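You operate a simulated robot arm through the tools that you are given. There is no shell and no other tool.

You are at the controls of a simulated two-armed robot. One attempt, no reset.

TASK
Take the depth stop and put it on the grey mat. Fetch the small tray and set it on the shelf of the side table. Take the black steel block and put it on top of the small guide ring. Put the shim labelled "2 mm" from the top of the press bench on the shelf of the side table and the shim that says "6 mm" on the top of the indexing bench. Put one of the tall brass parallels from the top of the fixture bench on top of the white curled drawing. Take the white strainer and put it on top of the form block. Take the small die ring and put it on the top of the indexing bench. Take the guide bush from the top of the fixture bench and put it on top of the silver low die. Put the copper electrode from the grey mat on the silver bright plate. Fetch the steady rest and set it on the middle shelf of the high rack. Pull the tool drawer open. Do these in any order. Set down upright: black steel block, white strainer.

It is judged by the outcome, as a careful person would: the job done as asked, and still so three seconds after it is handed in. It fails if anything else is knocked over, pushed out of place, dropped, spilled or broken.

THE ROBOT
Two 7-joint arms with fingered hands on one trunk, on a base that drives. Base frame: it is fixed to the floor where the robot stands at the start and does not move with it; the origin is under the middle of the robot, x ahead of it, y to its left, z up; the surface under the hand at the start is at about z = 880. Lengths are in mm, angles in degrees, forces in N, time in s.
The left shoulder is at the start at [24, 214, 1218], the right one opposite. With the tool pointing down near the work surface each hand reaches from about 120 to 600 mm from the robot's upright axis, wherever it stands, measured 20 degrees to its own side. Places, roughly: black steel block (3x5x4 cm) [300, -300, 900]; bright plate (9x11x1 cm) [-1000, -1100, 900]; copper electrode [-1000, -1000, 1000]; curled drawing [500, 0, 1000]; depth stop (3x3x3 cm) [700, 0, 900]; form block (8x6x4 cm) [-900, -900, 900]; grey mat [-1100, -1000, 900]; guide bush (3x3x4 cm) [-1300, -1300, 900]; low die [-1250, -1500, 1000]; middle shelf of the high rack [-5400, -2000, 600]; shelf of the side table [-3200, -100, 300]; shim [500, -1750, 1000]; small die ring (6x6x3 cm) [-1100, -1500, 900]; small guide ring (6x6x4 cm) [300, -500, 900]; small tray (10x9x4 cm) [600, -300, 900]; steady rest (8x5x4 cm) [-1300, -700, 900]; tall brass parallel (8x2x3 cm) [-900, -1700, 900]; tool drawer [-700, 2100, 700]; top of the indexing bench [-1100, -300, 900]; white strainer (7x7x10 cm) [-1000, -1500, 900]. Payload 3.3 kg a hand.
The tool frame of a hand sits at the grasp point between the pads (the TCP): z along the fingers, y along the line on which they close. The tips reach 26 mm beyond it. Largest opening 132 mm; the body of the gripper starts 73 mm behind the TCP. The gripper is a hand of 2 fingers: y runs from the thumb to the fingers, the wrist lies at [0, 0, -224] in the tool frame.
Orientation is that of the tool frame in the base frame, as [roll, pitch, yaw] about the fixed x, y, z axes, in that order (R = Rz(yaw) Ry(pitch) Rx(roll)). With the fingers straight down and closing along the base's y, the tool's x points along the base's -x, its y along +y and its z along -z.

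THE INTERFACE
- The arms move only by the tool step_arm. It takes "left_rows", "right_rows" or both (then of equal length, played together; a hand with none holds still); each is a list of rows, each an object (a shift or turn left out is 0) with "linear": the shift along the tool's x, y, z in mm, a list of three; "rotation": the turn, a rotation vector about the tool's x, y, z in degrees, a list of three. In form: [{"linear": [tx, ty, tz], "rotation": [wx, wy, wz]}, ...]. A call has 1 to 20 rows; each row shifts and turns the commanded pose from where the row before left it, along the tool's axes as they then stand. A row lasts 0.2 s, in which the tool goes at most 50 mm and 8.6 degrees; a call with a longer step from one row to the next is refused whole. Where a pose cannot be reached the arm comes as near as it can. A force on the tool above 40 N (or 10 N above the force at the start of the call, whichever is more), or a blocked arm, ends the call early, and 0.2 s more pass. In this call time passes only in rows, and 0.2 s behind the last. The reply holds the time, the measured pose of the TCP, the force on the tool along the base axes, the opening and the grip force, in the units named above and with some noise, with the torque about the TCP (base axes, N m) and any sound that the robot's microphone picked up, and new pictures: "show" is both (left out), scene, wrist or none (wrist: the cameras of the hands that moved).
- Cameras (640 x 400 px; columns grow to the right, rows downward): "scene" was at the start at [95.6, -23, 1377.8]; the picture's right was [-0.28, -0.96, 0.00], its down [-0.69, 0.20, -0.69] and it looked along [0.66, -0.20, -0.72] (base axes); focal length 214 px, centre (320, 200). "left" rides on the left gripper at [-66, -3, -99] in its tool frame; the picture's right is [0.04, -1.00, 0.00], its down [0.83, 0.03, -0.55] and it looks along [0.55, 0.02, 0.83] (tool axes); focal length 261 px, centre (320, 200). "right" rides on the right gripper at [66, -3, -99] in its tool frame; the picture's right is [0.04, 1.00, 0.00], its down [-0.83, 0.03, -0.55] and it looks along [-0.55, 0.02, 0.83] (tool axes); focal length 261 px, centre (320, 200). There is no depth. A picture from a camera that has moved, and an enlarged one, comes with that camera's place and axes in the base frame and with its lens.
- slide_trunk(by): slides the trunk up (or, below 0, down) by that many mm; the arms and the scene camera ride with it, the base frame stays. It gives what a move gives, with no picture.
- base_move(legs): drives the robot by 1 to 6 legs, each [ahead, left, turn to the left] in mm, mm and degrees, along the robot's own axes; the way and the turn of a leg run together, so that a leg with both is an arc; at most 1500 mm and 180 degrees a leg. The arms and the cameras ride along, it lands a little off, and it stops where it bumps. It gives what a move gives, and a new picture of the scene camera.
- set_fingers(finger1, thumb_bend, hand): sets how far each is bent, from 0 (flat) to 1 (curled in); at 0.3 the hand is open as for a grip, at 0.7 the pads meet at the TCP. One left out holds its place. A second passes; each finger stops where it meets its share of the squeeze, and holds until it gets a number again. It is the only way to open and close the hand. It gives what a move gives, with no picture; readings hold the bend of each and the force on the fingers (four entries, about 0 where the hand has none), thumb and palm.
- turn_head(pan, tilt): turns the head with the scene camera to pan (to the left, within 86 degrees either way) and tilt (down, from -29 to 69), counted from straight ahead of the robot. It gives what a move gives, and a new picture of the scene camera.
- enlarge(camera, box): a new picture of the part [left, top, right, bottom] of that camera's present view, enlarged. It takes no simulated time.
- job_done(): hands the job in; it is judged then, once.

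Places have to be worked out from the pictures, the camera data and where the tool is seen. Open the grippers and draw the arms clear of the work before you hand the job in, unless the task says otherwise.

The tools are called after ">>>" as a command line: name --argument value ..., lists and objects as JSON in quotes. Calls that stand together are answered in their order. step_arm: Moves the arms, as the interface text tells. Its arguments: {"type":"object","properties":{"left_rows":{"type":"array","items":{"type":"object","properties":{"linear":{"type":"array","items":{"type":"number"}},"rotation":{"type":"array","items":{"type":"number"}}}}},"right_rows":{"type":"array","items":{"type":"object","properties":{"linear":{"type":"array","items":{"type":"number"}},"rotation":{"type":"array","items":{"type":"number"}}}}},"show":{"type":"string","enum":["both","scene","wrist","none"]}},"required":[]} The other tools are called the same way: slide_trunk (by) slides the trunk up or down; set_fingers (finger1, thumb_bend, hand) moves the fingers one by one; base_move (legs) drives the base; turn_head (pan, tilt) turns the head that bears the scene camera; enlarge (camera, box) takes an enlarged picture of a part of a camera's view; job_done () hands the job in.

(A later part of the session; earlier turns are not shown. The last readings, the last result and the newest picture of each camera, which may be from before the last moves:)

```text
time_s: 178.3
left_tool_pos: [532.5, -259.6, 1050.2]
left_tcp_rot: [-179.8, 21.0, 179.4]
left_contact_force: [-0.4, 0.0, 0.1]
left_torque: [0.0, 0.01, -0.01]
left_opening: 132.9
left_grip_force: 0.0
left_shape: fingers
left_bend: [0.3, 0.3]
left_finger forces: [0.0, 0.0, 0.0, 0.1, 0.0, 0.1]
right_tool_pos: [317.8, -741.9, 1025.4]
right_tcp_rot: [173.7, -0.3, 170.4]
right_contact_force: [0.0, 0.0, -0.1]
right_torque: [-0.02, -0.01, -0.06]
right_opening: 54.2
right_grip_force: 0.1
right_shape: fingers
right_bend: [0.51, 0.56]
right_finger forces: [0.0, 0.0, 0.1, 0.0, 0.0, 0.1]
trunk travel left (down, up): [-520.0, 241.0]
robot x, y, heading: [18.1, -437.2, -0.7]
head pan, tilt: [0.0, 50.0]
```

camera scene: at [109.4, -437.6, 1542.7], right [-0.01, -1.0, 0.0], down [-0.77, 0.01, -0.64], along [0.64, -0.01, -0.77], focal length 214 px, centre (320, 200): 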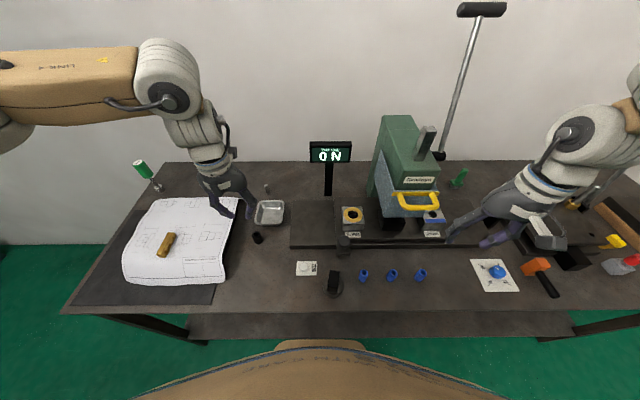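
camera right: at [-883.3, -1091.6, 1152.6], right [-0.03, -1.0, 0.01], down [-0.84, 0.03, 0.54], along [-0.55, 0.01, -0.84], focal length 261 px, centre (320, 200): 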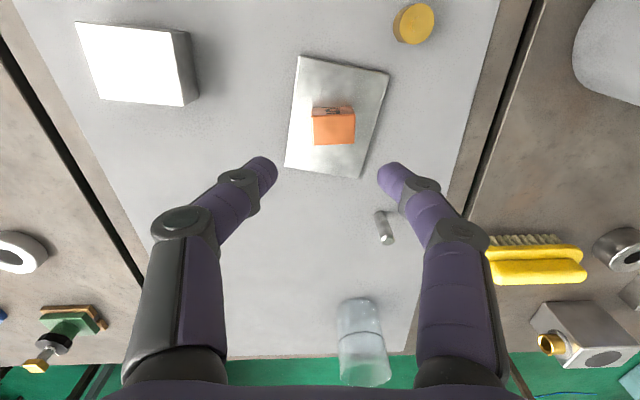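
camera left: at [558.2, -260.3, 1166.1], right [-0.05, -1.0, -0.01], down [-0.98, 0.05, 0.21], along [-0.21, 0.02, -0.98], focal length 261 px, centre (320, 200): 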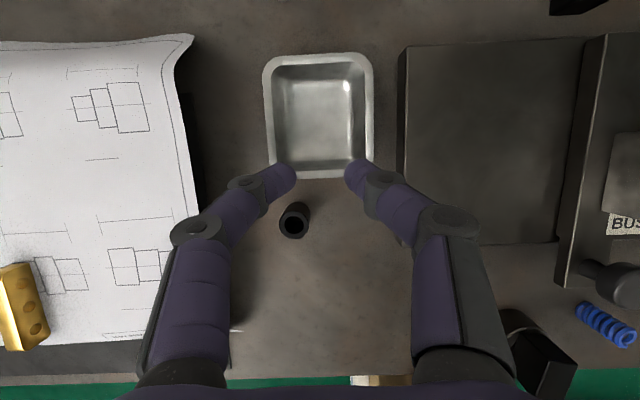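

The tray is about 96 mm wide in y, centred at [580,-258.5], rim z≈920, with the press base ~25 mm to its right. I set the fingers to ~116 mm opening and approach along the tool axis.

>>> set_fingers --hand "left" --finger1 0.345 --thumb_bend 0.345

>>> step_arm --left_rows '[{"linear": [2.3, 0, 30]}, {"linear": [2.3, 0, 30]}, {"linear": [2.3, 0, 29]}]' --show "both"

```text
time_s: 179.3
left_tool_pos: [532.5, -259.3, 1051.2]
left_tcp_rot: [-179.9, 20.9, 179.4]
left_contact_force: [-0.2, -0.4, 0.5]
left_torque: [0.03, 0.02, -0.03]
left_opening: 121.0
left_grip_force: 0.0
left_shape: fingers
left_bend: [0.34, 0.34]
left_finger forces: [0.0, 0.0, 0.1, 0.0, 0.1, 0.0]
right_tool_pos: [317.5, -742.2, 1026.4]
right_tcp_rot: [173.8, -0.3, 170.5]
right_contact_force: [-0.2, -0.1, -0.4]
right_torque: [-0.02, -0.03, -0.01]
right_opening: 54.2
right_grip_force: 0.1
right_shape: fingers
right_bend: [0.51, 0.56]
right_finger forces: [0.0, 0.0, 0.0, 0.1, 0.0, 0.0]
trunk travel left (down, up): [-520.0, 241.0]
robot x, y, heading: [22.1, -432.7, -0.4]
head pan, tilt: [0.0, 50.0]
```

```text
time_s: 180.1
left_tool_pos: [557.2, -259.0, 963.9]
left_tcp_rot: [-180.0, 21.1, 179.4]
left_contact_force: [-0.7, -0.3, 0.1]
left_torque: [0.0, 0.01, 0.0]
left_opening: 121.0
left_grip_force: 0.0
left_shape: fingers
left_bend: [0.34, 0.34]
left_finger forces: [0.1, 0.0, 0.0, 0.0, 0.0, 0.0]
right_tool_pos: [317.8, -741.0, 1025.0]
right_tcp_rot: [173.8, -0.4, 170.5]
right_contact_force: [-0.6, -0.7, 0.1]
right_torque: [0.03, 0.01, -0.01]
right_opening: 54.2
right_grip_force: 0.1
right_shape: fingers
right_bend: [0.51, 0.56]
right_finger forces: [0.1, 0.0, 0.0, 0.1, 0.0, 0.1]
trunk travel left (down, up): [-520.0, 241.0]
robot x, y, heading: [21.3, -432.2, -0.7]
head pan, tilt: [0.0, 50.0]
camera scene: at [114.4, -436.4, 1392.6], right [-0.01, -1.0, 0.0], down [-0.77, 0.01, -0.64], along [0.64, -0.01, -0.77], focal length 214 px, centre (320, 200)
camera left: at [583.8, -261.2, 1079.0], right [-0.05, -1.0, -0.01], down [-0.97, 0.05, 0.22], along [-0.22, 0.02, -0.98], focal length 261 px, centre (320, 200)
```

scene: 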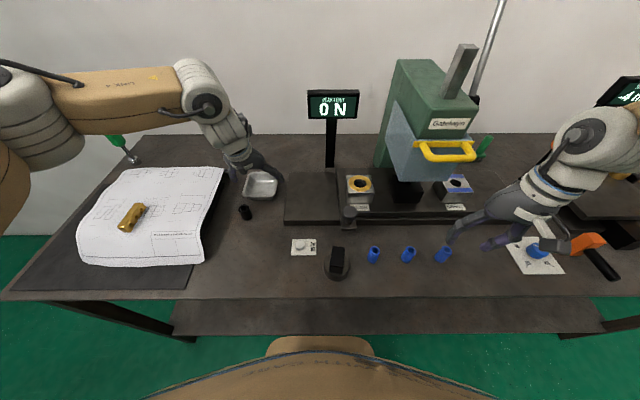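
left: 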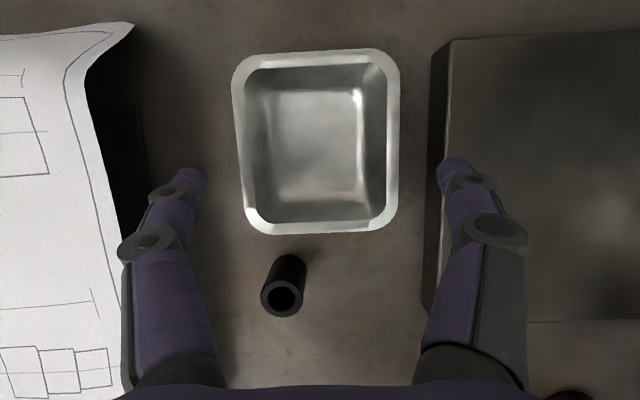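

The tray centre is [583,-257]; the press base edge is at y≈-345, so the right finger clears. I descend the last 40 mm.

>>> step_arm --left_rows '[{"linear": [-2, 1, 15]}, {"linear": [-2, 1, 15]}, {"linear": [0, 0, 9]}]' --show "wrist"

>>> enlarge --camera "scene" --box '[210, 140, 310, 220]'

```text
time_s: 180.9
left_tool_pos: [576.3, -258.0, 929.2]
left_tcp_rot: [-179.8, 21.1, 179.3]
left_contact_force: [1.1, -0.9, -0.8]
left_torque: [-0.01, 0.0, 0.02]
left_opening: 121.2
left_grip_force: 0.1
left_shape: fingers
left_bend: [0.34, 0.34]
left_finger forces: [0.0, 0.0, 0.1, 0.0, 0.0, 0.0]
right_tool_pos: [317.8, -741.9, 1025.5]
right_tcp_rot: [173.8, -0.3, 170.6]
right_contact_force: [0.1, -0.7, -0.2]
right_torque: [-0.02, 0.0, -0.03]
right_opening: 54.3
right_grip_force: 0.1
right_shape: fingers
right_bend: [0.51, 0.56]
right_finger forces: [0.0, 0.0, 0.1, 0.0, 0.0, 0.0]
trunk travel left (down, up): [-520.0, 241.0]
robot x, y, heading: [21.6, -435.0, -0.5]
head pan, tilt: [0.0, 50.0]
camera left: at [602.0, -260.3, 1044.4], right [-0.05, -1.0, -0.01], down [-0.97, 0.05, 0.22], along [-0.22, 0.02, -0.98], focal length 261 px, centre (320, 200)
```

left: 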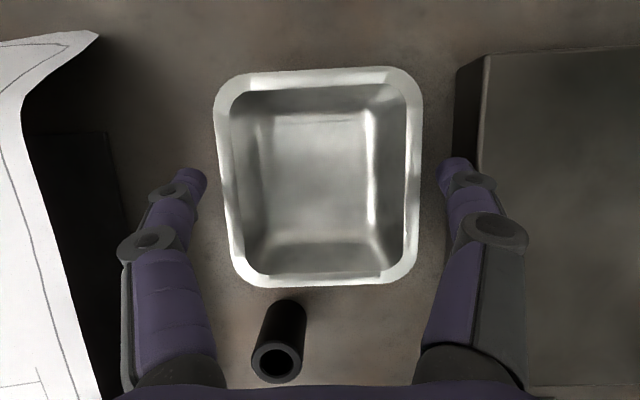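

```text
5.00 times, centred on (260, 180) of scene
camera zoom: at [114.1, -436.6, 1392.6], right [-0.01, -1.0, 0.0], down [-0.77, 0.01, -0.64], along [0.64, -0.01, -0.77], focal length 1072 px, centre (620, 300)
```

zoom: 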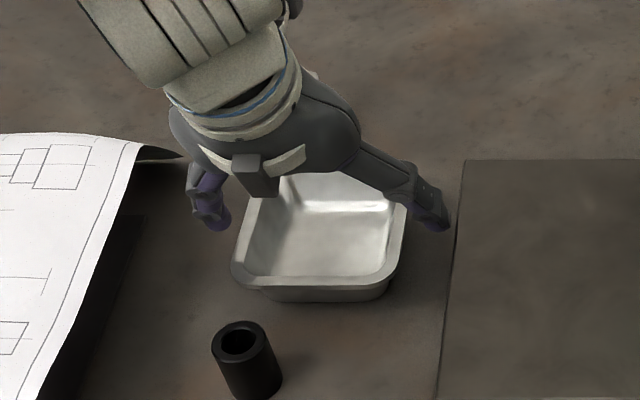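

Fingers straddle the tray rim. I close on it and test the lift.

>>> set_fingers --hand "left" --finger1 0.5 --thumb_bend 0.5

>>> enlarge --camera "left" --box '[140, 40, 500, 300]'

```text
time_s: 181.9
left_tool_pos: [574.9, -257.9, 928.9]
left_tcp_rot: [-179.9, 21.0, 179.4]
left_contact_force: [0.4, -0.9, 0.1]
left_torque: [-0.05, 0.05, 0.02]
left_opening: 85.2
left_grip_force: 6.1
left_shape: fingers
left_bend: [0.44, 0.47]
left_finger forces: [5.6, 0.0, 0.1, 0.0, 6.2, 0.1]
right_tool_pos: [316.8, -742.5, 1025.9]
right_tcp_rot: [173.7, -0.3, 170.5]
right_contact_force: [0.3, 0.5, 0.0]
right_torque: [0.02, -0.02, 0.02]
right_opening: 54.3
right_grip_force: 0.0
right_shape: fingers
right_bend: [0.51, 0.56]
right_finger forces: [0.0, 0.0, 0.0, 0.0, 0.0, 0.0]
trunk travel left (down, up): [-520.0, 241.0]
robot x, y, heading: [16.3, -437.2, -0.4]
head pan, tilt: [0.0, 50.0]
```

```text
1.54 times, centred on (320, 170) of left
camera zoom: at [601.8, -260.1, 1044.5], right [-0.05, -1.0, -0.01], down [-0.97, 0.05, 0.22], along [-0.22, 0.02, -0.98], focal length 401 px, centre (320, 246)
```

zoom: 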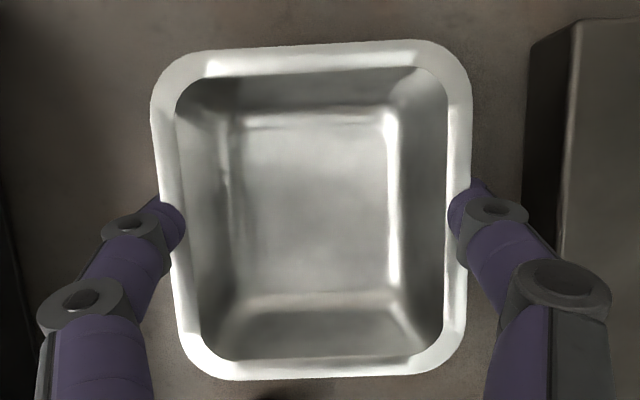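

Good symmetric contact at mid-length. I firm up the grip a bit and lift gently.

>>> set_fingers --hand "left" --finger1 0.55 --thumb_bend 0.55

>>> step_arm --left_rows '[{"linear": [-3.6, 0, -9.3]}, {"linear": [-7.2, 0, -18.6]}, {"linear": [-14.5, 0, -37]}]' --show "both"

>>> enlarge --camera "scene" --box '[210, 110, 310, 190]'

```text
time_s: 182.9
left_tool_pos: [574.9, -257.6, 929.7]
left_tcp_rot: [-179.8, 21.0, 179.4]
left_contact_force: [0.5, 0.2, -0.4]
left_torque: [-0.01, 0.01, 0.01]
left_opening: 84.1
left_grip_force: 10.1
left_shape: fingers
left_bend: [0.43, 0.5]
left_finger forces: [10.2, 0.0, 0.0, 0.0, 10.2, 0.0]
right_tool_pos: [318.5, -740.9, 1025.6]
right_tcp_rot: [173.7, -0.4, 170.5]
right_contact_force: [0.2, -0.4, 0.2]
right_torque: [-0.01, -0.02, -0.01]
right_opening: 54.5
right_grip_force: 0.0
right_shape: fingers
right_bend: [0.51, 0.56]
right_finger forces: [0.1, 0.0, 0.0, 0.0, 0.0, 0.1]
trunk travel left (down, up): [-520.0, 241.0]
robot x, y, heading: [19.6, -435.2, -0.7]
head pan, tilt: [0.0, 50.0]
```

```text
time_s: 183.7
left_tool_pos: [575.6, -258.9, 999.0]
left_tcp_rot: [-179.9, 20.8, 179.3]
left_contact_force: [1.0, -0.5, -1.6]
left_torque: [-0.01, 0.03, -0.01]
left_opening: 84.5
left_grip_force: 9.9
left_shape: fingers
left_bend: [0.43, 0.5]
left_finger forces: [10.3, 0.1, 0.0, 0.0, 10.3, 0.1]
right_tool_pos: [316.0, -742.3, 1025.7]
right_tcp_rot: [173.8, -0.3, 170.5]
right_contact_force: [-0.3, -0.3, 0.9]
right_torque: [0.01, -0.02, -0.02]
right_opening: 54.4
right_grip_force: 0.0
right_shape: fingers
right_bend: [0.51, 0.56]
right_finger forces: [0.1, 0.0, 0.1, 0.1, 0.0, 0.1]
trunk travel left (down, up): [-520.0, 241.0]
robot x, y, heading: [18.7, -435.2, -0.8]
head pan, tilt: [0.0, 50.0]
camera scene: at [113.5, -436.9, 1392.6], right [-0.01, -1.0, 0.0], down [-0.77, 0.01, -0.64], along [0.64, -0.01, -0.77], focal length 214 px, centre (320, 200)
camera left: at [601.6, -259.9, 1114.0], right [-0.05, -1.0, -0.01], down [-0.97, 0.05, 0.22], along [-0.22, 0.02, -0.98], focal length 261 px, centre (320, 200)
```

scene: 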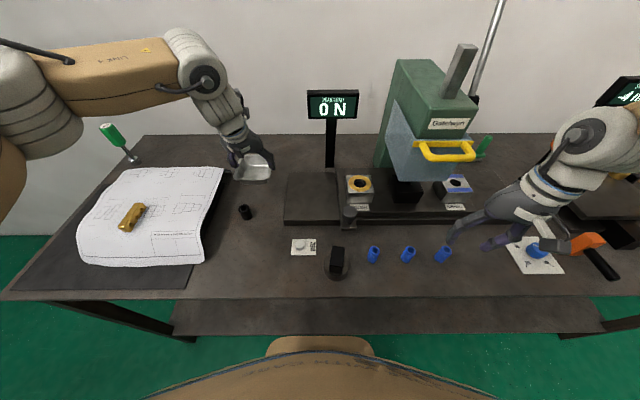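
left: 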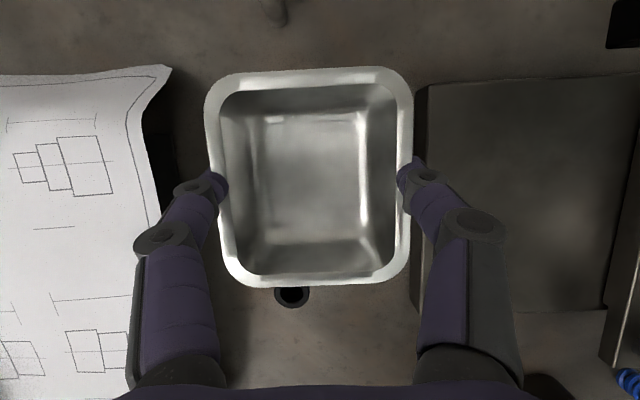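

```text
5.00 times, centred on (260, 150) of scene
camera zoom: at [113.5, -436.9, 1392.6], right [-0.01, -1.0, 0.0], down [-0.77, 0.01, -0.64], along [0.64, -0.01, -0.77], focal length 1072 px, centre (620, 450)
```

zoom: 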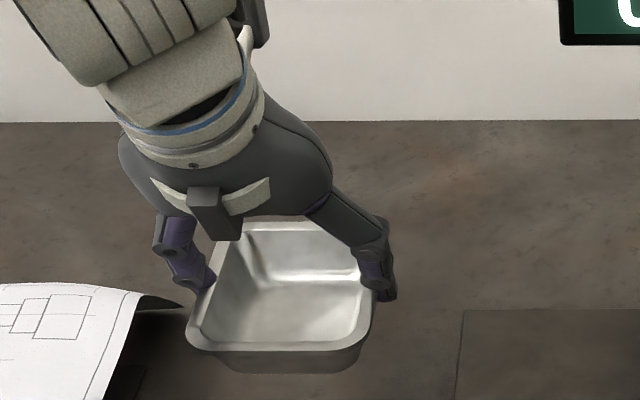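

The tray is firmly held and level. I lift and retract it, then back off and drive right to the 2 mm shim.

>>> step_arm --left_rows '[{"linear": [-7, 0, -37]}, {"linear": [20, 0, -36]}, {"linear": [30, 0, -30]}, {"linear": [35, 0, -25]}, {"linear": [35, 0, -25]}]' --show "wrist"

>>> base_move --legs '[[-190, 0, 0], [0, -1065, 0]]'

```text
time_s: 184.9
left_tool_pos: [414.5, -255.4, 1101.1]
left_tcp_rot: [-179.9, 20.9, 179.4]
left_contact_force: [-0.8, -0.4, -2.6]
left_torque: [-0.02, -0.01, 0.01]
left_opening: 84.2
left_grip_force: 10.2
left_shape: fingers
left_bend: [0.43, 0.5]
left_finger forces: [10.0, 0.0, 0.1, 0.1, 10.0, 0.0]
right_tool_pos: [318.5, -742.3, 1027.2]
right_tcp_rot: [173.7, -0.3, 170.5]
right_contact_force: [-0.5, 0.2, -0.4]
right_torque: [0.01, 0.01, 0.02]
right_opening: 54.3
right_grip_force: 0.0
right_shape: fingers
right_bend: [0.51, 0.56]
right_finger forces: [0.0, 0.0, 0.1, 0.0, 0.0, 0.1]
trunk travel left (down, up): [-520.0, 241.0]
robot x, y, heading: [19.9, -433.7, -0.4]
head pan, tilt: [0.0, 50.0]
camera left: at [440.4, -257.3, 1217.2], right [-0.05, -1.0, -0.01], down [-0.97, 0.04, 0.22], along [-0.22, 0.02, -0.98], focal length 261 px, centre (320, 200)
```

left: 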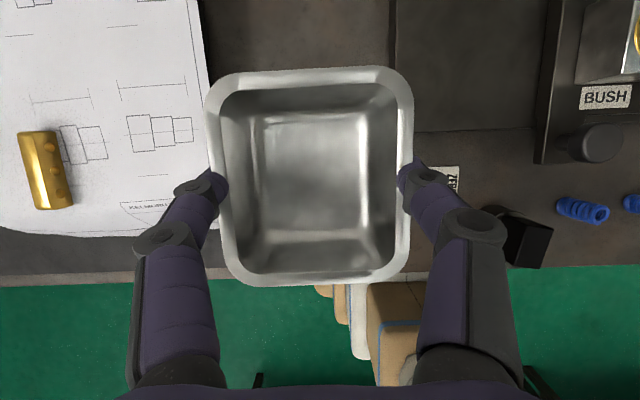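

```text
time_s: 191.5
left_tool_pos: [211.9, -1316.3, 1102.0]
left_tcp_rot: [-179.9, 21.0, 178.9]
left_contact_force: [-0.3, -0.5, -1.0]
left_torque: [-0.02, -0.03, -0.01]
left_opening: 84.1
left_grip_force: 10.0
left_shape: fingers
left_bend: [0.43, 0.5]
left_finger forces: [10.1, 0.0, 0.1, 0.0, 10.1, 0.0]
right_tool_pos: [110.6, -1802.4, 1025.3]
right_tcp_rot: [173.8, -0.3, 170.1]
right_contact_force: [0.1, -0.2, -0.2]
right_torque: [0.02, -0.01, -0.01]
right_opening: 54.4
right_grip_force: 0.1
right_shape: fingers
right_bend: [0.51, 0.56]
right_finger forces: [0.1, 0.0, 0.1, 0.0, 0.1, 0.0]
trunk travel left (down, up): [-520.0, 241.0]
robot x, y, heading: [-186.5, -1494.8, -1.1]
head pan, tilt: [0.0, 50.0]
camera scene: at [-90.5, -1495.6, 1392.6], right [-0.02, -1.0, 0.0], down [-0.77, 0.01, -0.64], along [0.64, -0.01, -0.77], focal length 214 px, centre (320, 200)
```

scene: 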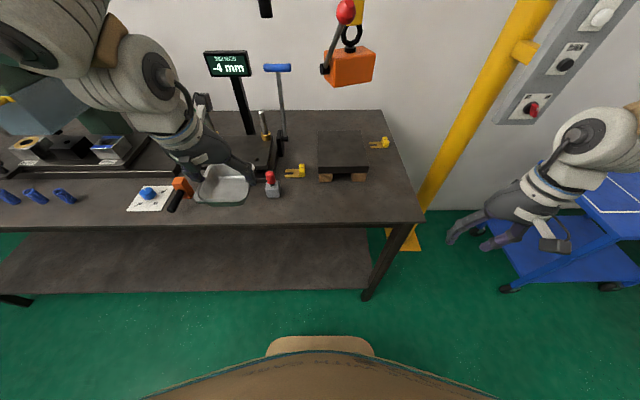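

The blue lever stands near where the tray would pass, so I raise the tray higher first, and raise the right hand too.

>>> step_arm --left_rows '[{"linear": [1.3, 0, -38]}, {"linear": [1.3, 0, -38]}, {"linear": [1.3, 0, -38]}, {"linear": [1.3, 0, -38]}]' --right_rows '[{"linear": [0, 0, -20], "rotation": [3, 0, 0]}, {"linear": [0, 0, -20], "rotation": [3, 0, 0]}, {"linear": [0, 0, -20]}, {"linear": [0, 0, -20]}]' --show "none"

>>> turn_head --pan -15 --tilt 40

```text
time_s: 192.5
left_tool_pos: [149.7, -1314.4, 1241.9]
left_tcp_rot: [-179.9, 21.1, 178.9]
left_contact_force: [0.7, -0.1, -2.2]
left_torque: [-0.02, -0.03, 0.04]
left_opening: 84.2
left_grip_force: 9.9
left_shape: fingers
left_bend: [0.43, 0.5]
left_finger forces: [10.1, 0.1, 0.1, 0.0, 10.2, 0.0]
right_tool_pos: [110.7, -1805.4, 1107.5]
right_tcp_rot: [179.8, -0.2, 170.2]
right_contact_force: [-0.3, -0.3, 0.5]
right_torque: [0.01, -0.05, 0.0]
right_opening: 54.2
right_grip_force: 0.0
right_shape: fingers
right_bend: [0.51, 0.56]
right_finger forces: [0.1, 0.0, 0.0, 0.0, 0.1, 0.0]
trunk travel left (down, up): [-520.0, 241.0]
robot x, y, heading: [-184.1, -1496.5, -1.2]
head pan, tilt: [0.0, 50.0]
```

```text
time_s: 193.3
left_tool_pos: [151.6, -1314.7, 1241.0]
left_tcp_rot: [-179.9, 21.0, 178.9]
left_contact_force: [0.5, 0.2, -1.7]
left_torque: [-0.02, 0.02, 0.01]
left_opening: 84.2
left_grip_force: 9.9
left_shape: fingers
left_bend: [0.43, 0.5]
left_finger forces: [10.1, 0.0, 0.0, 0.0, 10.0, 0.1]
right_tool_pos: [111.4, -1806.4, 1106.0]
right_tcp_rot: [179.9, -0.3, 170.1]
right_contact_force: [0.2, 0.0, -0.4]
right_torque: [-0.02, -0.01, 0.0]
right_opening: 54.0
right_grip_force: 0.0
right_shape: fingers
right_bend: [0.51, 0.56]
right_finger forces: [0.0, 0.0, 0.1, 0.0, 0.1, 0.0]
trunk travel left (down, up): [-520.0, 241.0]
robot x, y, heading: [-184.5, -1491.3, -1.0]
head pan, tilt: [-15.0, 40.0]
camera scene: at [-86.0, -1517.2, 1406.7], right [-0.28, -0.96, 0.0], down [-0.62, 0.18, -0.77], along [0.74, -0.21, -0.64], focal length 214 px, centre (320, 200)
```

scene: 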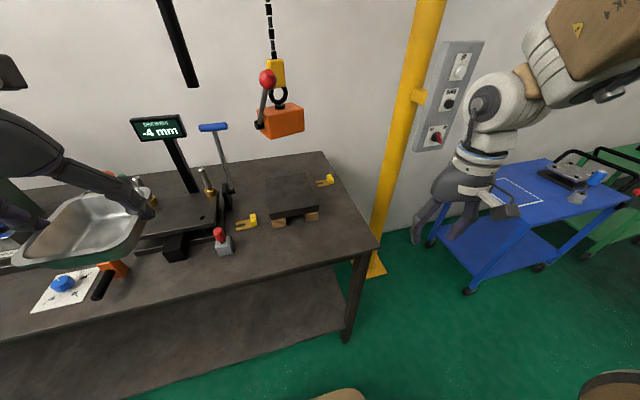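

The way is clear. I drive forward 210 mm and open the right hand for the 2 mm shim.

>>> base_move --legs '[[210, 0, 1]]'

>>> set_fingers --hand "right" --finger1 0.42 --thumb_bend 0.42

```text
time_s: 195.0
left_tool_pos: [362.8, -1311.1, 1242.0]
left_tcp_rot: [-179.9, 20.9, 179.9]
left_contact_force: [0.9, -0.2, -1.9]
left_torque: [0.04, 0.01, 0.02]
left_opening: 84.1
left_grip_force: 9.8
left_shape: fingers
left_bend: [0.43, 0.5]
left_finger forces: [10.2, 0.1, 0.0, 0.0, 10.1, 0.0]
right_tool_pos: [329.4, -1803.2, 1105.4]
right_tcp_rot: [179.9, -0.4, 171.1]
right_contact_force: [0.0, -0.2, 0.8]
right_torque: [-0.01, 0.05, -0.01]
right_opening: 54.3
right_grip_force: 0.1
right_shape: fingers
right_bend: [0.51, 0.56]
right_finger forces: [0.1, 0.0, 0.1, 0.0, 0.0, 0.0]
trunk travel left (down, up): [-520.0, 241.0]
robot x, y, heading: [24.4, -1491.4, 0.0]
head pan, tilt: [-15.0, 40.0]
camera scene: at [128.1, -1517.5, 1406.7], right [-0.26, -0.97, 0.0], down [-0.62, 0.17, -0.77], along [0.74, -0.2, -0.64], focal length 214 px, centre (320, 200)
```

scene: 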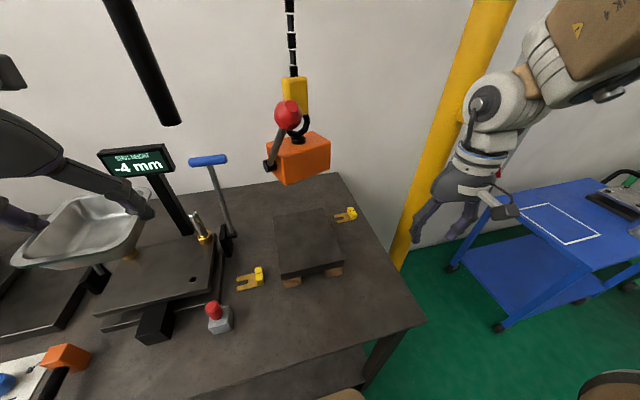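

```text
time_s: 196.0
left_tool_pos: [360.8, -1310.8, 1240.5]
left_tcp_rot: [-179.9, 21.0, 179.8]
left_contact_force: [-0.1, -0.8, -1.0]
left_torque: [-0.02, 0.01, -0.01]
left_opening: 84.2
left_grip_force: 10.0
left_shape: fingers
left_bend: [0.43, 0.5]
left_finger forces: [10.2, 0.0, 0.0, 0.1, 10.1, 0.0]
right_tool_pos: [328.4, -1802.6, 1105.9]
right_tcp_rot: [179.8, -0.3, 171.1]
right_contact_force: [0.4, 0.9, -0.1]
right_torque: [-0.02, 0.01, 0.03]
right_opening: 93.1
right_grip_force: 0.1
right_shape: fingers
right_bend: [0.42, 0.42]
right_finger forces: [0.1, 0.0, 0.0, 0.0, 0.0, 0.1]
trunk travel left (down, up): [-520.0, 241.0]
robot x, y, heading: [28.5, -1497.8, -0.2]
head pan, tilt: [-15.0, 40.0]
```

The 2 mm shim reads [618,-1760]; the hoist weight hangs left of it (y > -1660, z > 1100). I move the right hand forward along y≈-1765 and tilt it forward 25°.

>>> step_arm --right_rows '[{"rotation": [0, 0, -7]}, {"linear": [-40, 14, 15]}, {"linear": [-40, 14, 15]}, {"linear": [-40, 14, 15]}, {"rotation": [0, -8.3, 0]}, {"rotation": [0, -8.3, 0]}, {"rotation": [0, -8.3, 0]}]' --show "both"

```text
time_s: 197.6
left_tool_pos: [359.8, -1310.5, 1240.9]
left_tcp_rot: [-180.0, 21.0, 179.9]
left_contact_force: [-0.1, -0.3, -1.9]
left_torque: [0.0, -0.01, -0.02]
left_opening: 84.1
left_grip_force: 10.3
left_shape: fingers
left_bend: [0.43, 0.5]
left_finger forces: [10.1, 0.0, 0.0, 0.0, 10.1, 0.0]
right_tool_pos: [460.0, -1806.2, 1063.3]
right_tcp_rot: [178.1, 24.7, 176.0]
right_contact_force: [0.0, 0.0, -0.6]
right_torque: [-0.01, -0.01, 0.02]
right_opening: 93.3
right_grip_force: 0.1
right_shape: fingers
right_bend: [0.42, 0.42]
right_finger forces: [0.1, 0.1, 0.0, 0.1, 0.0, 0.0]
right hand out of reach, approached as far as the arm can: row 5, 6, 7
trunk travel left (down, up): [-520.0, 241.0]
robot x, y, heading: [27.6, -1494.1, -0.1]
head pan, tilt: [-15.0, 40.0]
camera scene: at [126.1, -1517.8, 1406.8], right [-0.26, -0.97, 0.0], down [-0.62, 0.17, -0.77], along [0.74, -0.2, -0.64], focal length 214 px, centre (320, 200)
camera right: at [358.3, -1804.3, 1125.0], right [0.02, 1.0, 0.01], down [0.53, -0.02, 0.85], along [0.85, -0.01, -0.53], focal length 261 px, centre (320, 200)
```

scene: 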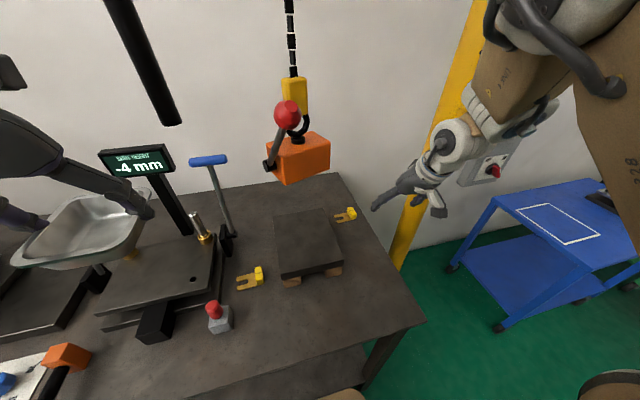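
right: 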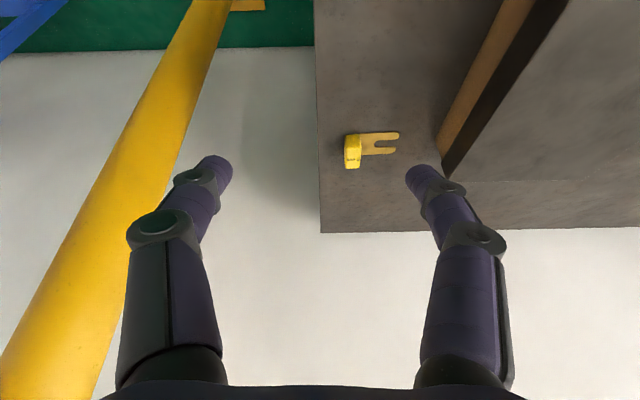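

The right arm is at its inboard limit again; I shift the base 55 mm left so that the shim lies further to the right side.

>>> base_move --legs '[[0, 55, 0]]'

>>> enlarge --camera "right" --box '[240, 80, 440, 240]'

```text
time_s: 198.5
left_tool_pos: [360.4, -1253.1, 1240.5]
left_tcp_rot: [-179.8, 21.0, 180.0]
left_contact_force: [0.4, -0.1, -0.9]
left_torque: [-0.03, 0.0, -0.01]
left_opening: 83.9
left_grip_force: 10.0
left_shape: fingers
left_bend: [0.43, 0.5]
left_finger forces: [10.1, 0.0, 0.1, 0.1, 10.0, 0.0]
right_tool_pos: [461.0, -1745.7, 1064.5]
right_tcp_rot: [178.0, 24.6, 176.4]
right_contact_force: [-0.3, 0.0, 0.6]
right_torque: [-0.02, 0.0, -0.02]
right_opening: 93.3
right_grip_force: 0.1
right_shape: fingers
right_bend: [0.42, 0.42]
right_finger forces: [0.0, 0.1, 0.1, 0.0, 0.0, 0.0]
trunk travel left (down, up): [-520.0, 241.0]
robot x, y, heading: [27.6, -1441.9, -0.3]
head pan, tilt: [-15.0, 40.0]
camera scene: at [126.7, -1459.4, 1406.8], right [-0.26, -0.97, 0.0], down [-0.62, 0.17, -0.77], along [0.74, -0.2, -0.64], focal length 214 px, centre (320, 200)
```

scene: 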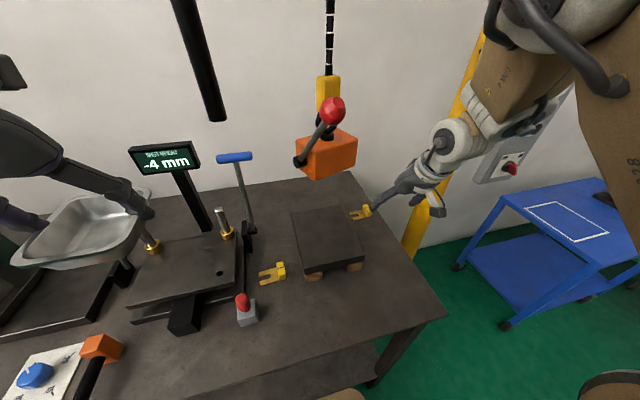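

```text
2.50 times, centred on (340, 160) of right
camera zoom: at [359.3, -1744.3, 1126.7], right [0.01, 1.0, 0.01], down [0.52, -0.02, 0.85], along [0.85, 0.0, -0.52], focal length 652 px, centre (270, 300)
```

zoom: 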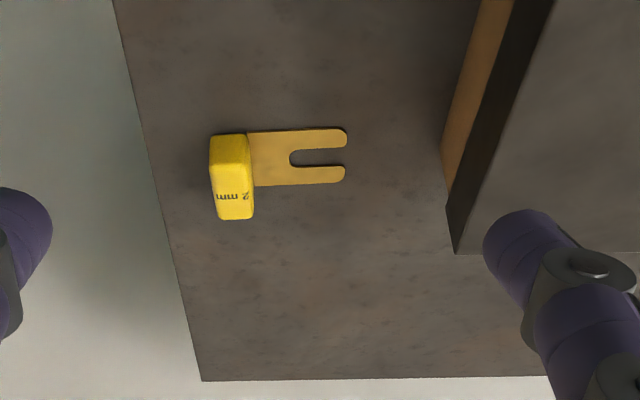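

The 2 mm handle is at about [611,-1762], aligned with the axes. I approach along the tilted tool axis to 60 mm short of it.

>>> step_arm --right_rows '[{"linear": [-18, -1.8, 33], "rotation": [1.9, 0, 0]}, {"linear": [-18, -1.8, 33]}, {"linear": [-18, -1.8, 33]}, {"linear": [-18, -1.8, 33]}]' --show "both"

>>> enlarge --camera "right" --box '[220, 60, 460, 220]'

```text
time_s: 199.5
left_tool_pos: [361.9, -1255.5, 1240.9]
left_tcp_rot: [-179.9, 21.0, 179.9]
left_contact_force: [-0.1, -0.1, -2.1]
left_torque: [-0.02, 0.0, -0.01]
left_opening: 83.9
left_grip_force: 10.3
left_shape: fingers
left_bend: [0.43, 0.5]
left_finger forces: [10.1, 0.0, 0.0, 0.1, 10.1, 0.1]
right_tool_pos: [581.0, -1758.4, 973.3]
right_tcp_rot: [179.9, 24.6, 176.5]
right_contact_force: [0.3, 0.9, 0.0]
right_torque: [0.03, 0.0, 0.01]
right_opening: 93.4
right_grip_force: 0.1
right_shape: fingers
right_bend: [0.42, 0.42]
right_finger forces: [0.1, 0.0, 0.0, 0.0, 0.0, 0.0]
trunk travel left (down, up): [-520.0, 241.0]
robot x, y, heading: [29.3, -1443.3, -0.0]
head pan, tilt: [-15.0, 40.0]
camera scene: at [127.7, -1462.8, 1406.7], right [-0.26, -0.97, 0.0], down [-0.62, 0.17, -0.77], along [0.74, -0.2, -0.64], focal length 214 px, centre (320, 200)
camera right: at [480.4, -1756.4, 1036.7], right [0.02, 1.0, -0.02], down [0.53, 0.0, 0.85], along [0.85, -0.03, -0.53], focal length 261 px, centre (320, 200)
```

scene: 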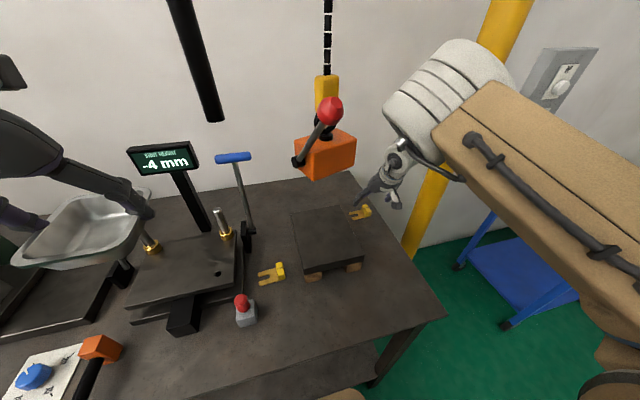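
right: 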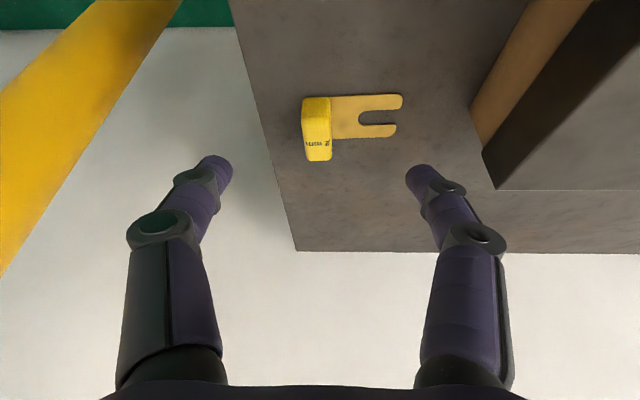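

```text
2.50 times, centred on (340, 140) of right
camera zoom: at [480.4, -1756.4, 1036.7], right [0.02, 1.0, -0.02], down [0.53, 0.0, 0.85], along [0.85, -0.03, -0.53], focal length 652 px, centre (270, 350)
```

zoom: 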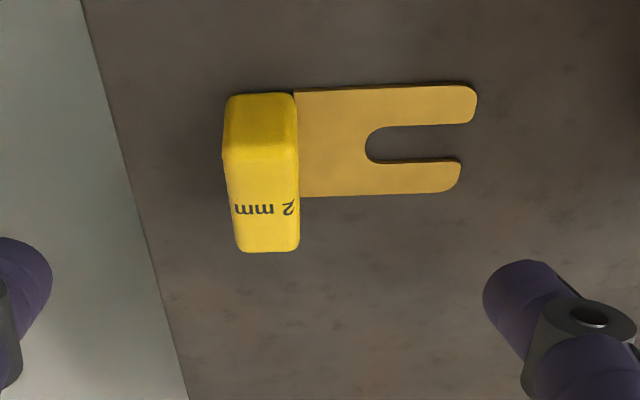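

Handle at [613,-1764]. I make the final approach, close, and lift.

>>> step_arm --right_rows '[{"linear": [-0.7, -1.7, 25]}, {"linear": [-0.7, -1.7, 22]}, {"linear": [0, 0, 12]}]' --show "wrist"

>>> set_fingers --hand "right" --finger1 0.72 --thumb_bend 0.72

>>> enlarge --camera "right" --box '[200, 60, 440, 240]'

```text
time_s: 200.3
left_tool_pos: [361.0, -1255.4, 1241.9]
left_tcp_rot: [-179.9, 21.0, 179.8]
left_contact_force: [0.0, -0.5, -2.0]
left_torque: [0.04, 0.03, -0.03]
left_opening: 84.2
left_grip_force: 9.9
left_shape: fingers
left_bend: [0.43, 0.5]
left_finger forces: [10.0, 0.1, 0.0, 0.0, 10.1, 0.0]
right_tool_pos: [607.7, -1764.0, 921.3]
right_tcp_rot: [179.8, 24.7, 176.5]
right_contact_force: [-0.3, 0.1, 0.4]
right_torque: [0.02, 0.0, 0.03]
right_opening: 93.3
right_grip_force: 0.1
right_shape: fingers
right_bend: [0.42, 0.42]
right_finger forces: [0.0, 0.1, 0.0, 0.0, 0.1, 0.0]
trunk travel left (down, up): [-520.0, 241.0]
robot x, y, heading: [28.3, -1442.0, -0.2]
head pan, tilt: [-15.0, 40.0]
camera right: at [505.7, -1761.1, 983.6], right [0.02, 1.0, -0.01], down [0.53, 0.0, 0.85], along [0.85, -0.03, -0.53], focal length 261 px, centre (320, 200)
```

right: 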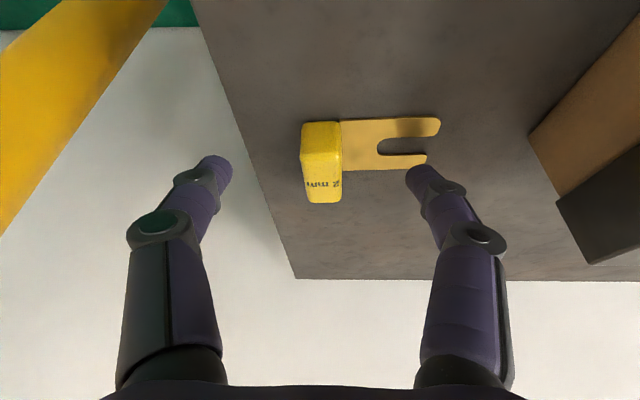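

```text
time_s: 201.3
left_tool_pos: [360.6, -1255.7, 1241.9]
left_tcp_rot: [-179.9, 21.0, 179.9]
left_contact_force: [-0.4, -0.1, -2.0]
left_torque: [0.01, -0.01, 0.0]
left_opening: 83.9
left_grip_force: 10.1
left_shape: fingers
left_bend: [0.43, 0.5]
left_finger forces: [10.3, 0.1, 0.0, 0.0, 10.1, 0.1]
right_tool_pos: [607.0, -1764.6, 920.1]
right_tcp_rot: [179.8, 24.8, 176.3]
right_contact_force: [0.0, 0.2, 0.3]
right_torque: [0.04, 0.01, 0.03]
right_opening: 16.7
right_grip_force: 6.7
right_shape: fingers
right_bend: [0.66, 0.68]
right_finger forces: [7.2, 0.0, 0.0, 0.0, 7.2, 0.0]
trunk travel left (down, up): [-520.0, 241.0]
robot x, y, heading: [28.1, -1437.3, 0.1]
head pan, tilt: [-15.0, 40.0]
```

```text
2.22 times, centred on (320, 150) of right
camera zoom: at [505.3, -1761.2, 984.1], right [0.03, 1.0, -0.01], down [0.53, 0.0, 0.85], along [0.85, -0.03, -0.53], focal length 579 px, centre (320, 311)
```

zoom: 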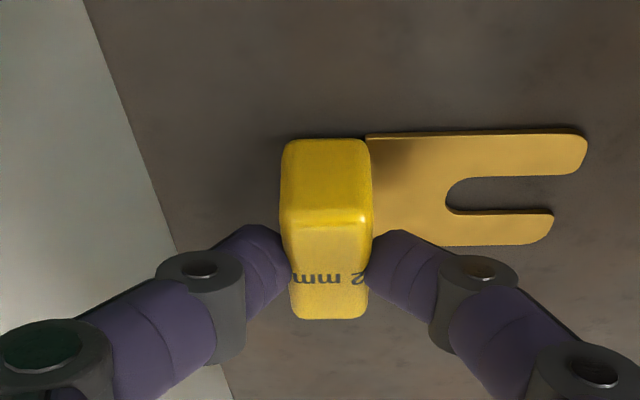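

Gripped. I lift the shim and bring the arm back out.

>>> step_arm --right_rows '[{"linear": [-5, 0, -11]}, {"linear": [-18, 0, -40]}, {"linear": [28, 0, -29]}, {"linear": [28, 0, -29]}, {"linear": [28, 0, -29]}, {"linear": [28, 0, -29]}]' --show "both"

```text
time_s: 202.7
left_tool_pos: [359.9, -1254.9, 1241.8]
left_tcp_rot: [-180.0, 21.0, 179.9]
left_contact_force: [0.0, 0.9, -0.7]
left_torque: [-0.02, 0.01, -0.02]
left_opening: 84.2
left_grip_force: 10.3
left_shape: fingers
left_bend: [0.43, 0.5]
left_finger forces: [10.1, 0.0, 0.0, 0.0, 10.1, 0.1]
right_tool_pos: [453.8, -1764.4, 1033.3]
right_tcp_rot: [177.4, 24.5, 172.9]
right_contact_force: [0.4, -0.4, -0.9]
right_torque: [0.02, 0.0, 0.0]
right_opening: 16.5
right_grip_force: 7.4
right_shape: fingers
right_bend: [0.67, 0.68]
right_finger forces: [6.9, 0.1, 0.1, 0.0, 6.9, 0.1]
trunk travel left (down, up): [-520.0, 241.0]
robot x, y, heading: [28.0, -1437.7, -0.1]
head pan, tilt: [-15.0, 40.0]
camera scene: at [125.5, -1461.5, 1406.9], right [-0.26, -0.97, 0.0], down [-0.62, 0.17, -0.77], along [0.74, -0.2, -0.64], focal length 214 px, centre (320, 200)
camera right: at [352.3, -1758.5, 1095.5], right [0.07, 1.0, 0.02], down [0.53, -0.06, 0.85], along [0.85, -0.04, -0.53], focal length 261 px, centre (320, 200)
```

scene: 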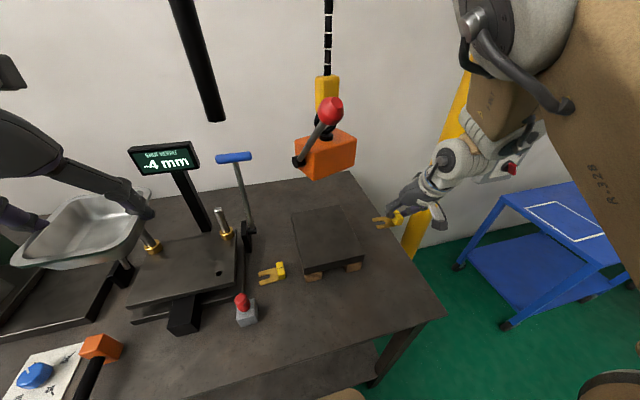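
right: 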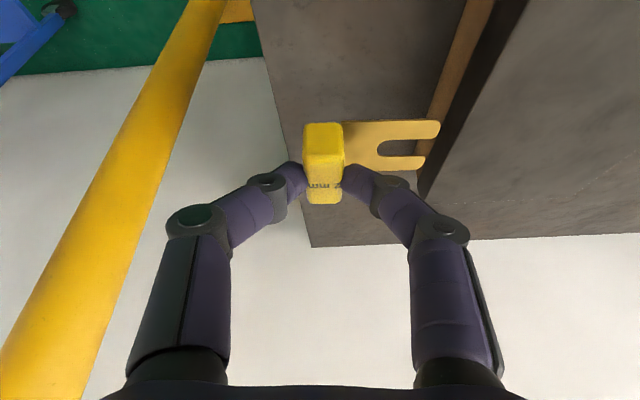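

Both items are secured. I raise the right hand a bit, back into the aisle and turn around.

>>> step_arm --right_rows '[{"linear": [-10, 0, -35]}, {"linear": [0, -10, -40]}, {"linear": [10, -10, -30]}]' --show "none"

>>> base_move --legs '[[-293, 0, 0], [0, 0, 180]]'

```text
time_s: 203.5
left_tool_pos: [359.8, -1254.5, 1241.9]
left_tcp_rot: [-179.9, 21.1, 179.9]
left_contact_force: [0.5, 0.8, -1.8]
left_torque: [0.0, 0.03, 0.04]
left_opening: 83.9
left_grip_force: 10.0
left_shape: fingers
left_bend: [0.43, 0.5]
left_finger forces: [10.1, 0.0, 0.0, 0.0, 10.1, 0.0]
right_tool_pos: [411.4, -1772.0, 1132.2]
right_tcp_rot: [179.9, 24.9, 176.6]
right_contact_force: [-0.9, -0.2, 0.6]
right_torque: [-0.03, 0.02, -0.01]
right_opening: 16.5
right_grip_force: 6.9
right_shape: fingers
right_bend: [0.67, 0.68]
right_finger forces: [6.9, 0.0, 0.0, 0.0, 6.9, 0.1]
trunk travel left (down, up): [-520.0, 241.0]
robot x, y, heading: [31.4, -1438.6, -0.1]
head pan, tilt: [-15.0, 40.0]
```

```text
time_s: 212.9
left_tool_pos: [-592.6, -1634.9, 1242.5]
left_tcp_rot: [-180.0, 21.0, 1.8]
left_contact_force: [0.4, -0.6, -3.1]
left_torque: [-0.01, -0.02, 0.05]
left_opening: 84.2
left_grip_force: 9.9
left_shape: fingers
left_bend: [0.43, 0.51]
left_finger forces: [9.9, 0.0, 0.1, 0.0, 9.9, 0.1]
right_tool_pos: [-660.4, -1120.2, 1131.5]
right_tcp_rot: [179.8, 24.7, -1.7]
right_contact_force: [-0.4, -0.4, -0.6]
right_torque: [-0.01, 0.0, -0.02]
right_opening: 16.2
right_grip_force: 6.6
right_shape: fingers
right_bend: [0.67, 0.69]
right_finger forces: [6.6, 0.0, 0.1, 0.1, 6.6, 0.0]
trunk travel left (down, up): [-520.0, 241.0]
robot x, y, heading: [-268.0, -1440.7, -177.9]
head pan, tilt: [-15.0, 40.0]
camera scene: at [-361.6, -1421.1, 1406.8], right [0.23, 0.97, 0.0], down [0.63, -0.15, -0.77], along [-0.75, 0.17, -0.64], focal length 214 px, centre (320, 200)
```

scene: 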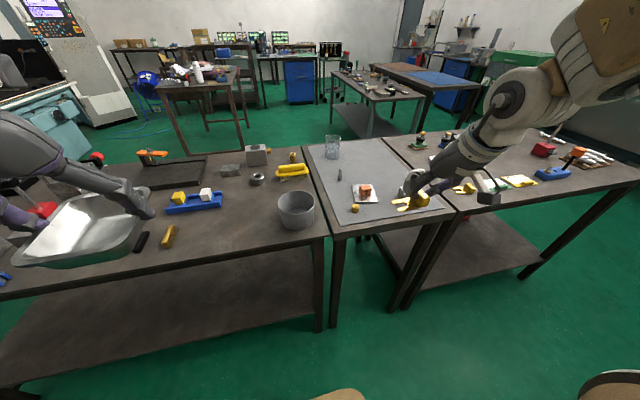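

I drive sideways along the aisle past the end of the benches.

>>> base_move --legs '[[0, -1000, -2.1], [0, -1040, 0]]'

>>> turn_head --pan 0 --tilt 25

>>> turn_head --pan -60 --tilt 25

```text
time_s: 223.1
left_tool_pos: [-628.7, 410.4, 1242.0]
left_tcp_rot: [-179.9, 21.0, 0.9]
left_contact_force: [-0.2, 0.4, -1.9]
left_torque: [0.02, 0.0, 0.03]
left_opening: 83.7
left_grip_force: 10.2
left_shape: fingers
left_bend: [0.44, 0.51]
left_finger forces: [9.9, 0.1, 0.0, 0.0, 10.0, 0.0]
right_tool_pos: [-689.6, 928.7, 1131.0]
right_tcp_rot: [179.7, 24.7, -2.8]
right_contact_force: [0.3, 0.9, -0.7]
right_torque: [0.0, 0.0, -0.03]
right_opening: 16.0
right_grip_force: 7.1
right_shape: fingers
right_bend: [0.67, 0.69]
right_finger forces: [6.5, 0.0, 0.0, 0.1, 6.6, 0.0]
trunk travel left (down, up): [-520.0, 241.0]
robot x, y, heading: [-294.4, 598.7, -179.2]
head pan, tilt: [-15.0, 40.0]
camera scene: at [-394.0, 622.1, 1406.8], right [0.24, 0.97, 0.0], down [0.62, -0.16, -0.77], along [-0.74, 0.19, -0.64], focal length 214 px, centre (320, 200)
```

scene: 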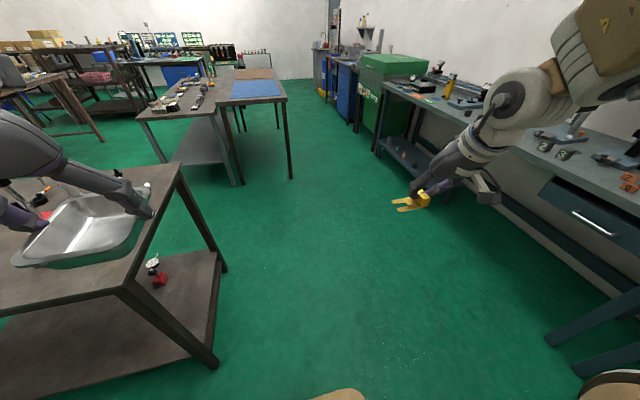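

```text
time_s: 223.9
left_tool_pos: [-628.7, 411.0, 1240.3]
left_tcp_rot: [-179.9, 21.0, 0.9]
left_contact_force: [-0.1, -0.5, -1.4]
left_torque: [-0.01, -0.02, -0.04]
left_opening: 83.8
left_grip_force: 9.9
left_shape: fingers
left_bend: [0.44, 0.51]
left_finger forces: [10.0, 0.0, 0.0, 0.1, 9.9, 0.1]
right_tool_pos: [-689.0, 927.6, 1130.3]
right_tcp_rot: [179.7, 24.7, -2.8]
right_contact_force: [-0.2, 0.0, -0.4]
right_torque: [0.01, -0.02, -0.02]
right_opening: 15.9
right_grip_force: 6.6
right_shape: fingers
right_bend: [0.67, 0.69]
right_finger forces: [6.6, 0.0, 0.0, 0.0, 6.6, 0.0]
trunk travel left (down, up): [-520.0, 241.0]
robot x, y, heading: [-298.6, 599.4, -179.0]
head pan, tilt: [0.0, 25.0]
camera scene: at [-403.6, 599.5, 1430.0], right [-0.02, 1.0, 0.0], down [0.42, 0.01, -0.91], along [-0.91, -0.01, -0.42], focal length 214 px, centre (320, 200)
```

scene: 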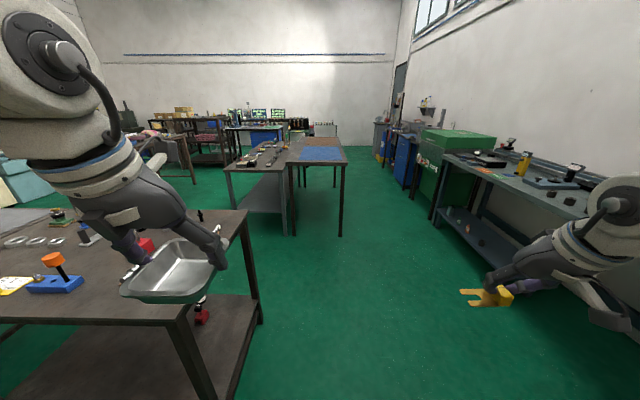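

```text
time_s: 225.2
left_tool_pos: [-627.5, 411.0, 1240.7]
left_tcp_rot: [-179.9, 21.0, 0.9]
left_contact_force: [0.6, 0.5, -1.3]
left_torque: [0.04, -0.01, -0.01]
left_opening: 84.2
left_grip_force: 9.6
left_shape: fingers
left_bend: [0.44, 0.51]
left_finger forces: [9.9, 0.0, 0.0, 0.1, 9.9, 0.0]
right_tool_pos: [-688.8, 927.8, 1130.9]
right_tcp_rot: [179.8, 24.8, -2.7]
right_contact_force: [0.6, 0.0, -1.0]
right_torque: [-0.01, -0.02, 0.01]
right_opening: 16.3
right_grip_force: 6.9
right_shape: fingers
right_bend: [0.67, 0.69]
right_finger forces: [6.6, 0.0, 0.1, 0.0, 6.5, 0.0]
trunk travel left (down, up): [-520.0, 241.0]
robot x, y, heading: [-298.4, 599.9, -178.8]
head pan, tilt: [-60.0, 25.0]
camera scene: at [-359.0, 680.0, 1430.1], right [0.86, 0.51, 0.0], down [0.22, -0.36, -0.91], along [-0.47, 0.78, -0.42], focal length 214 px, centre (320, 200)
```

scene: 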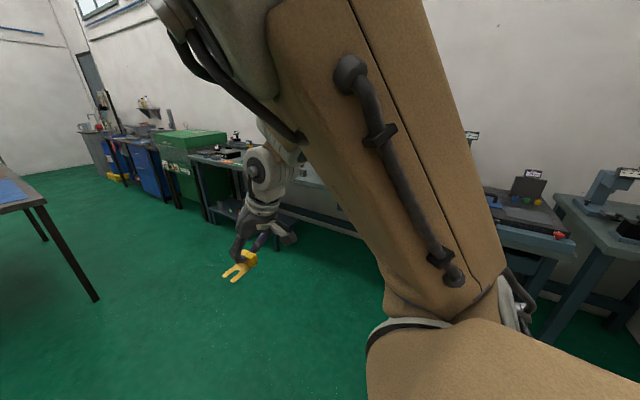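

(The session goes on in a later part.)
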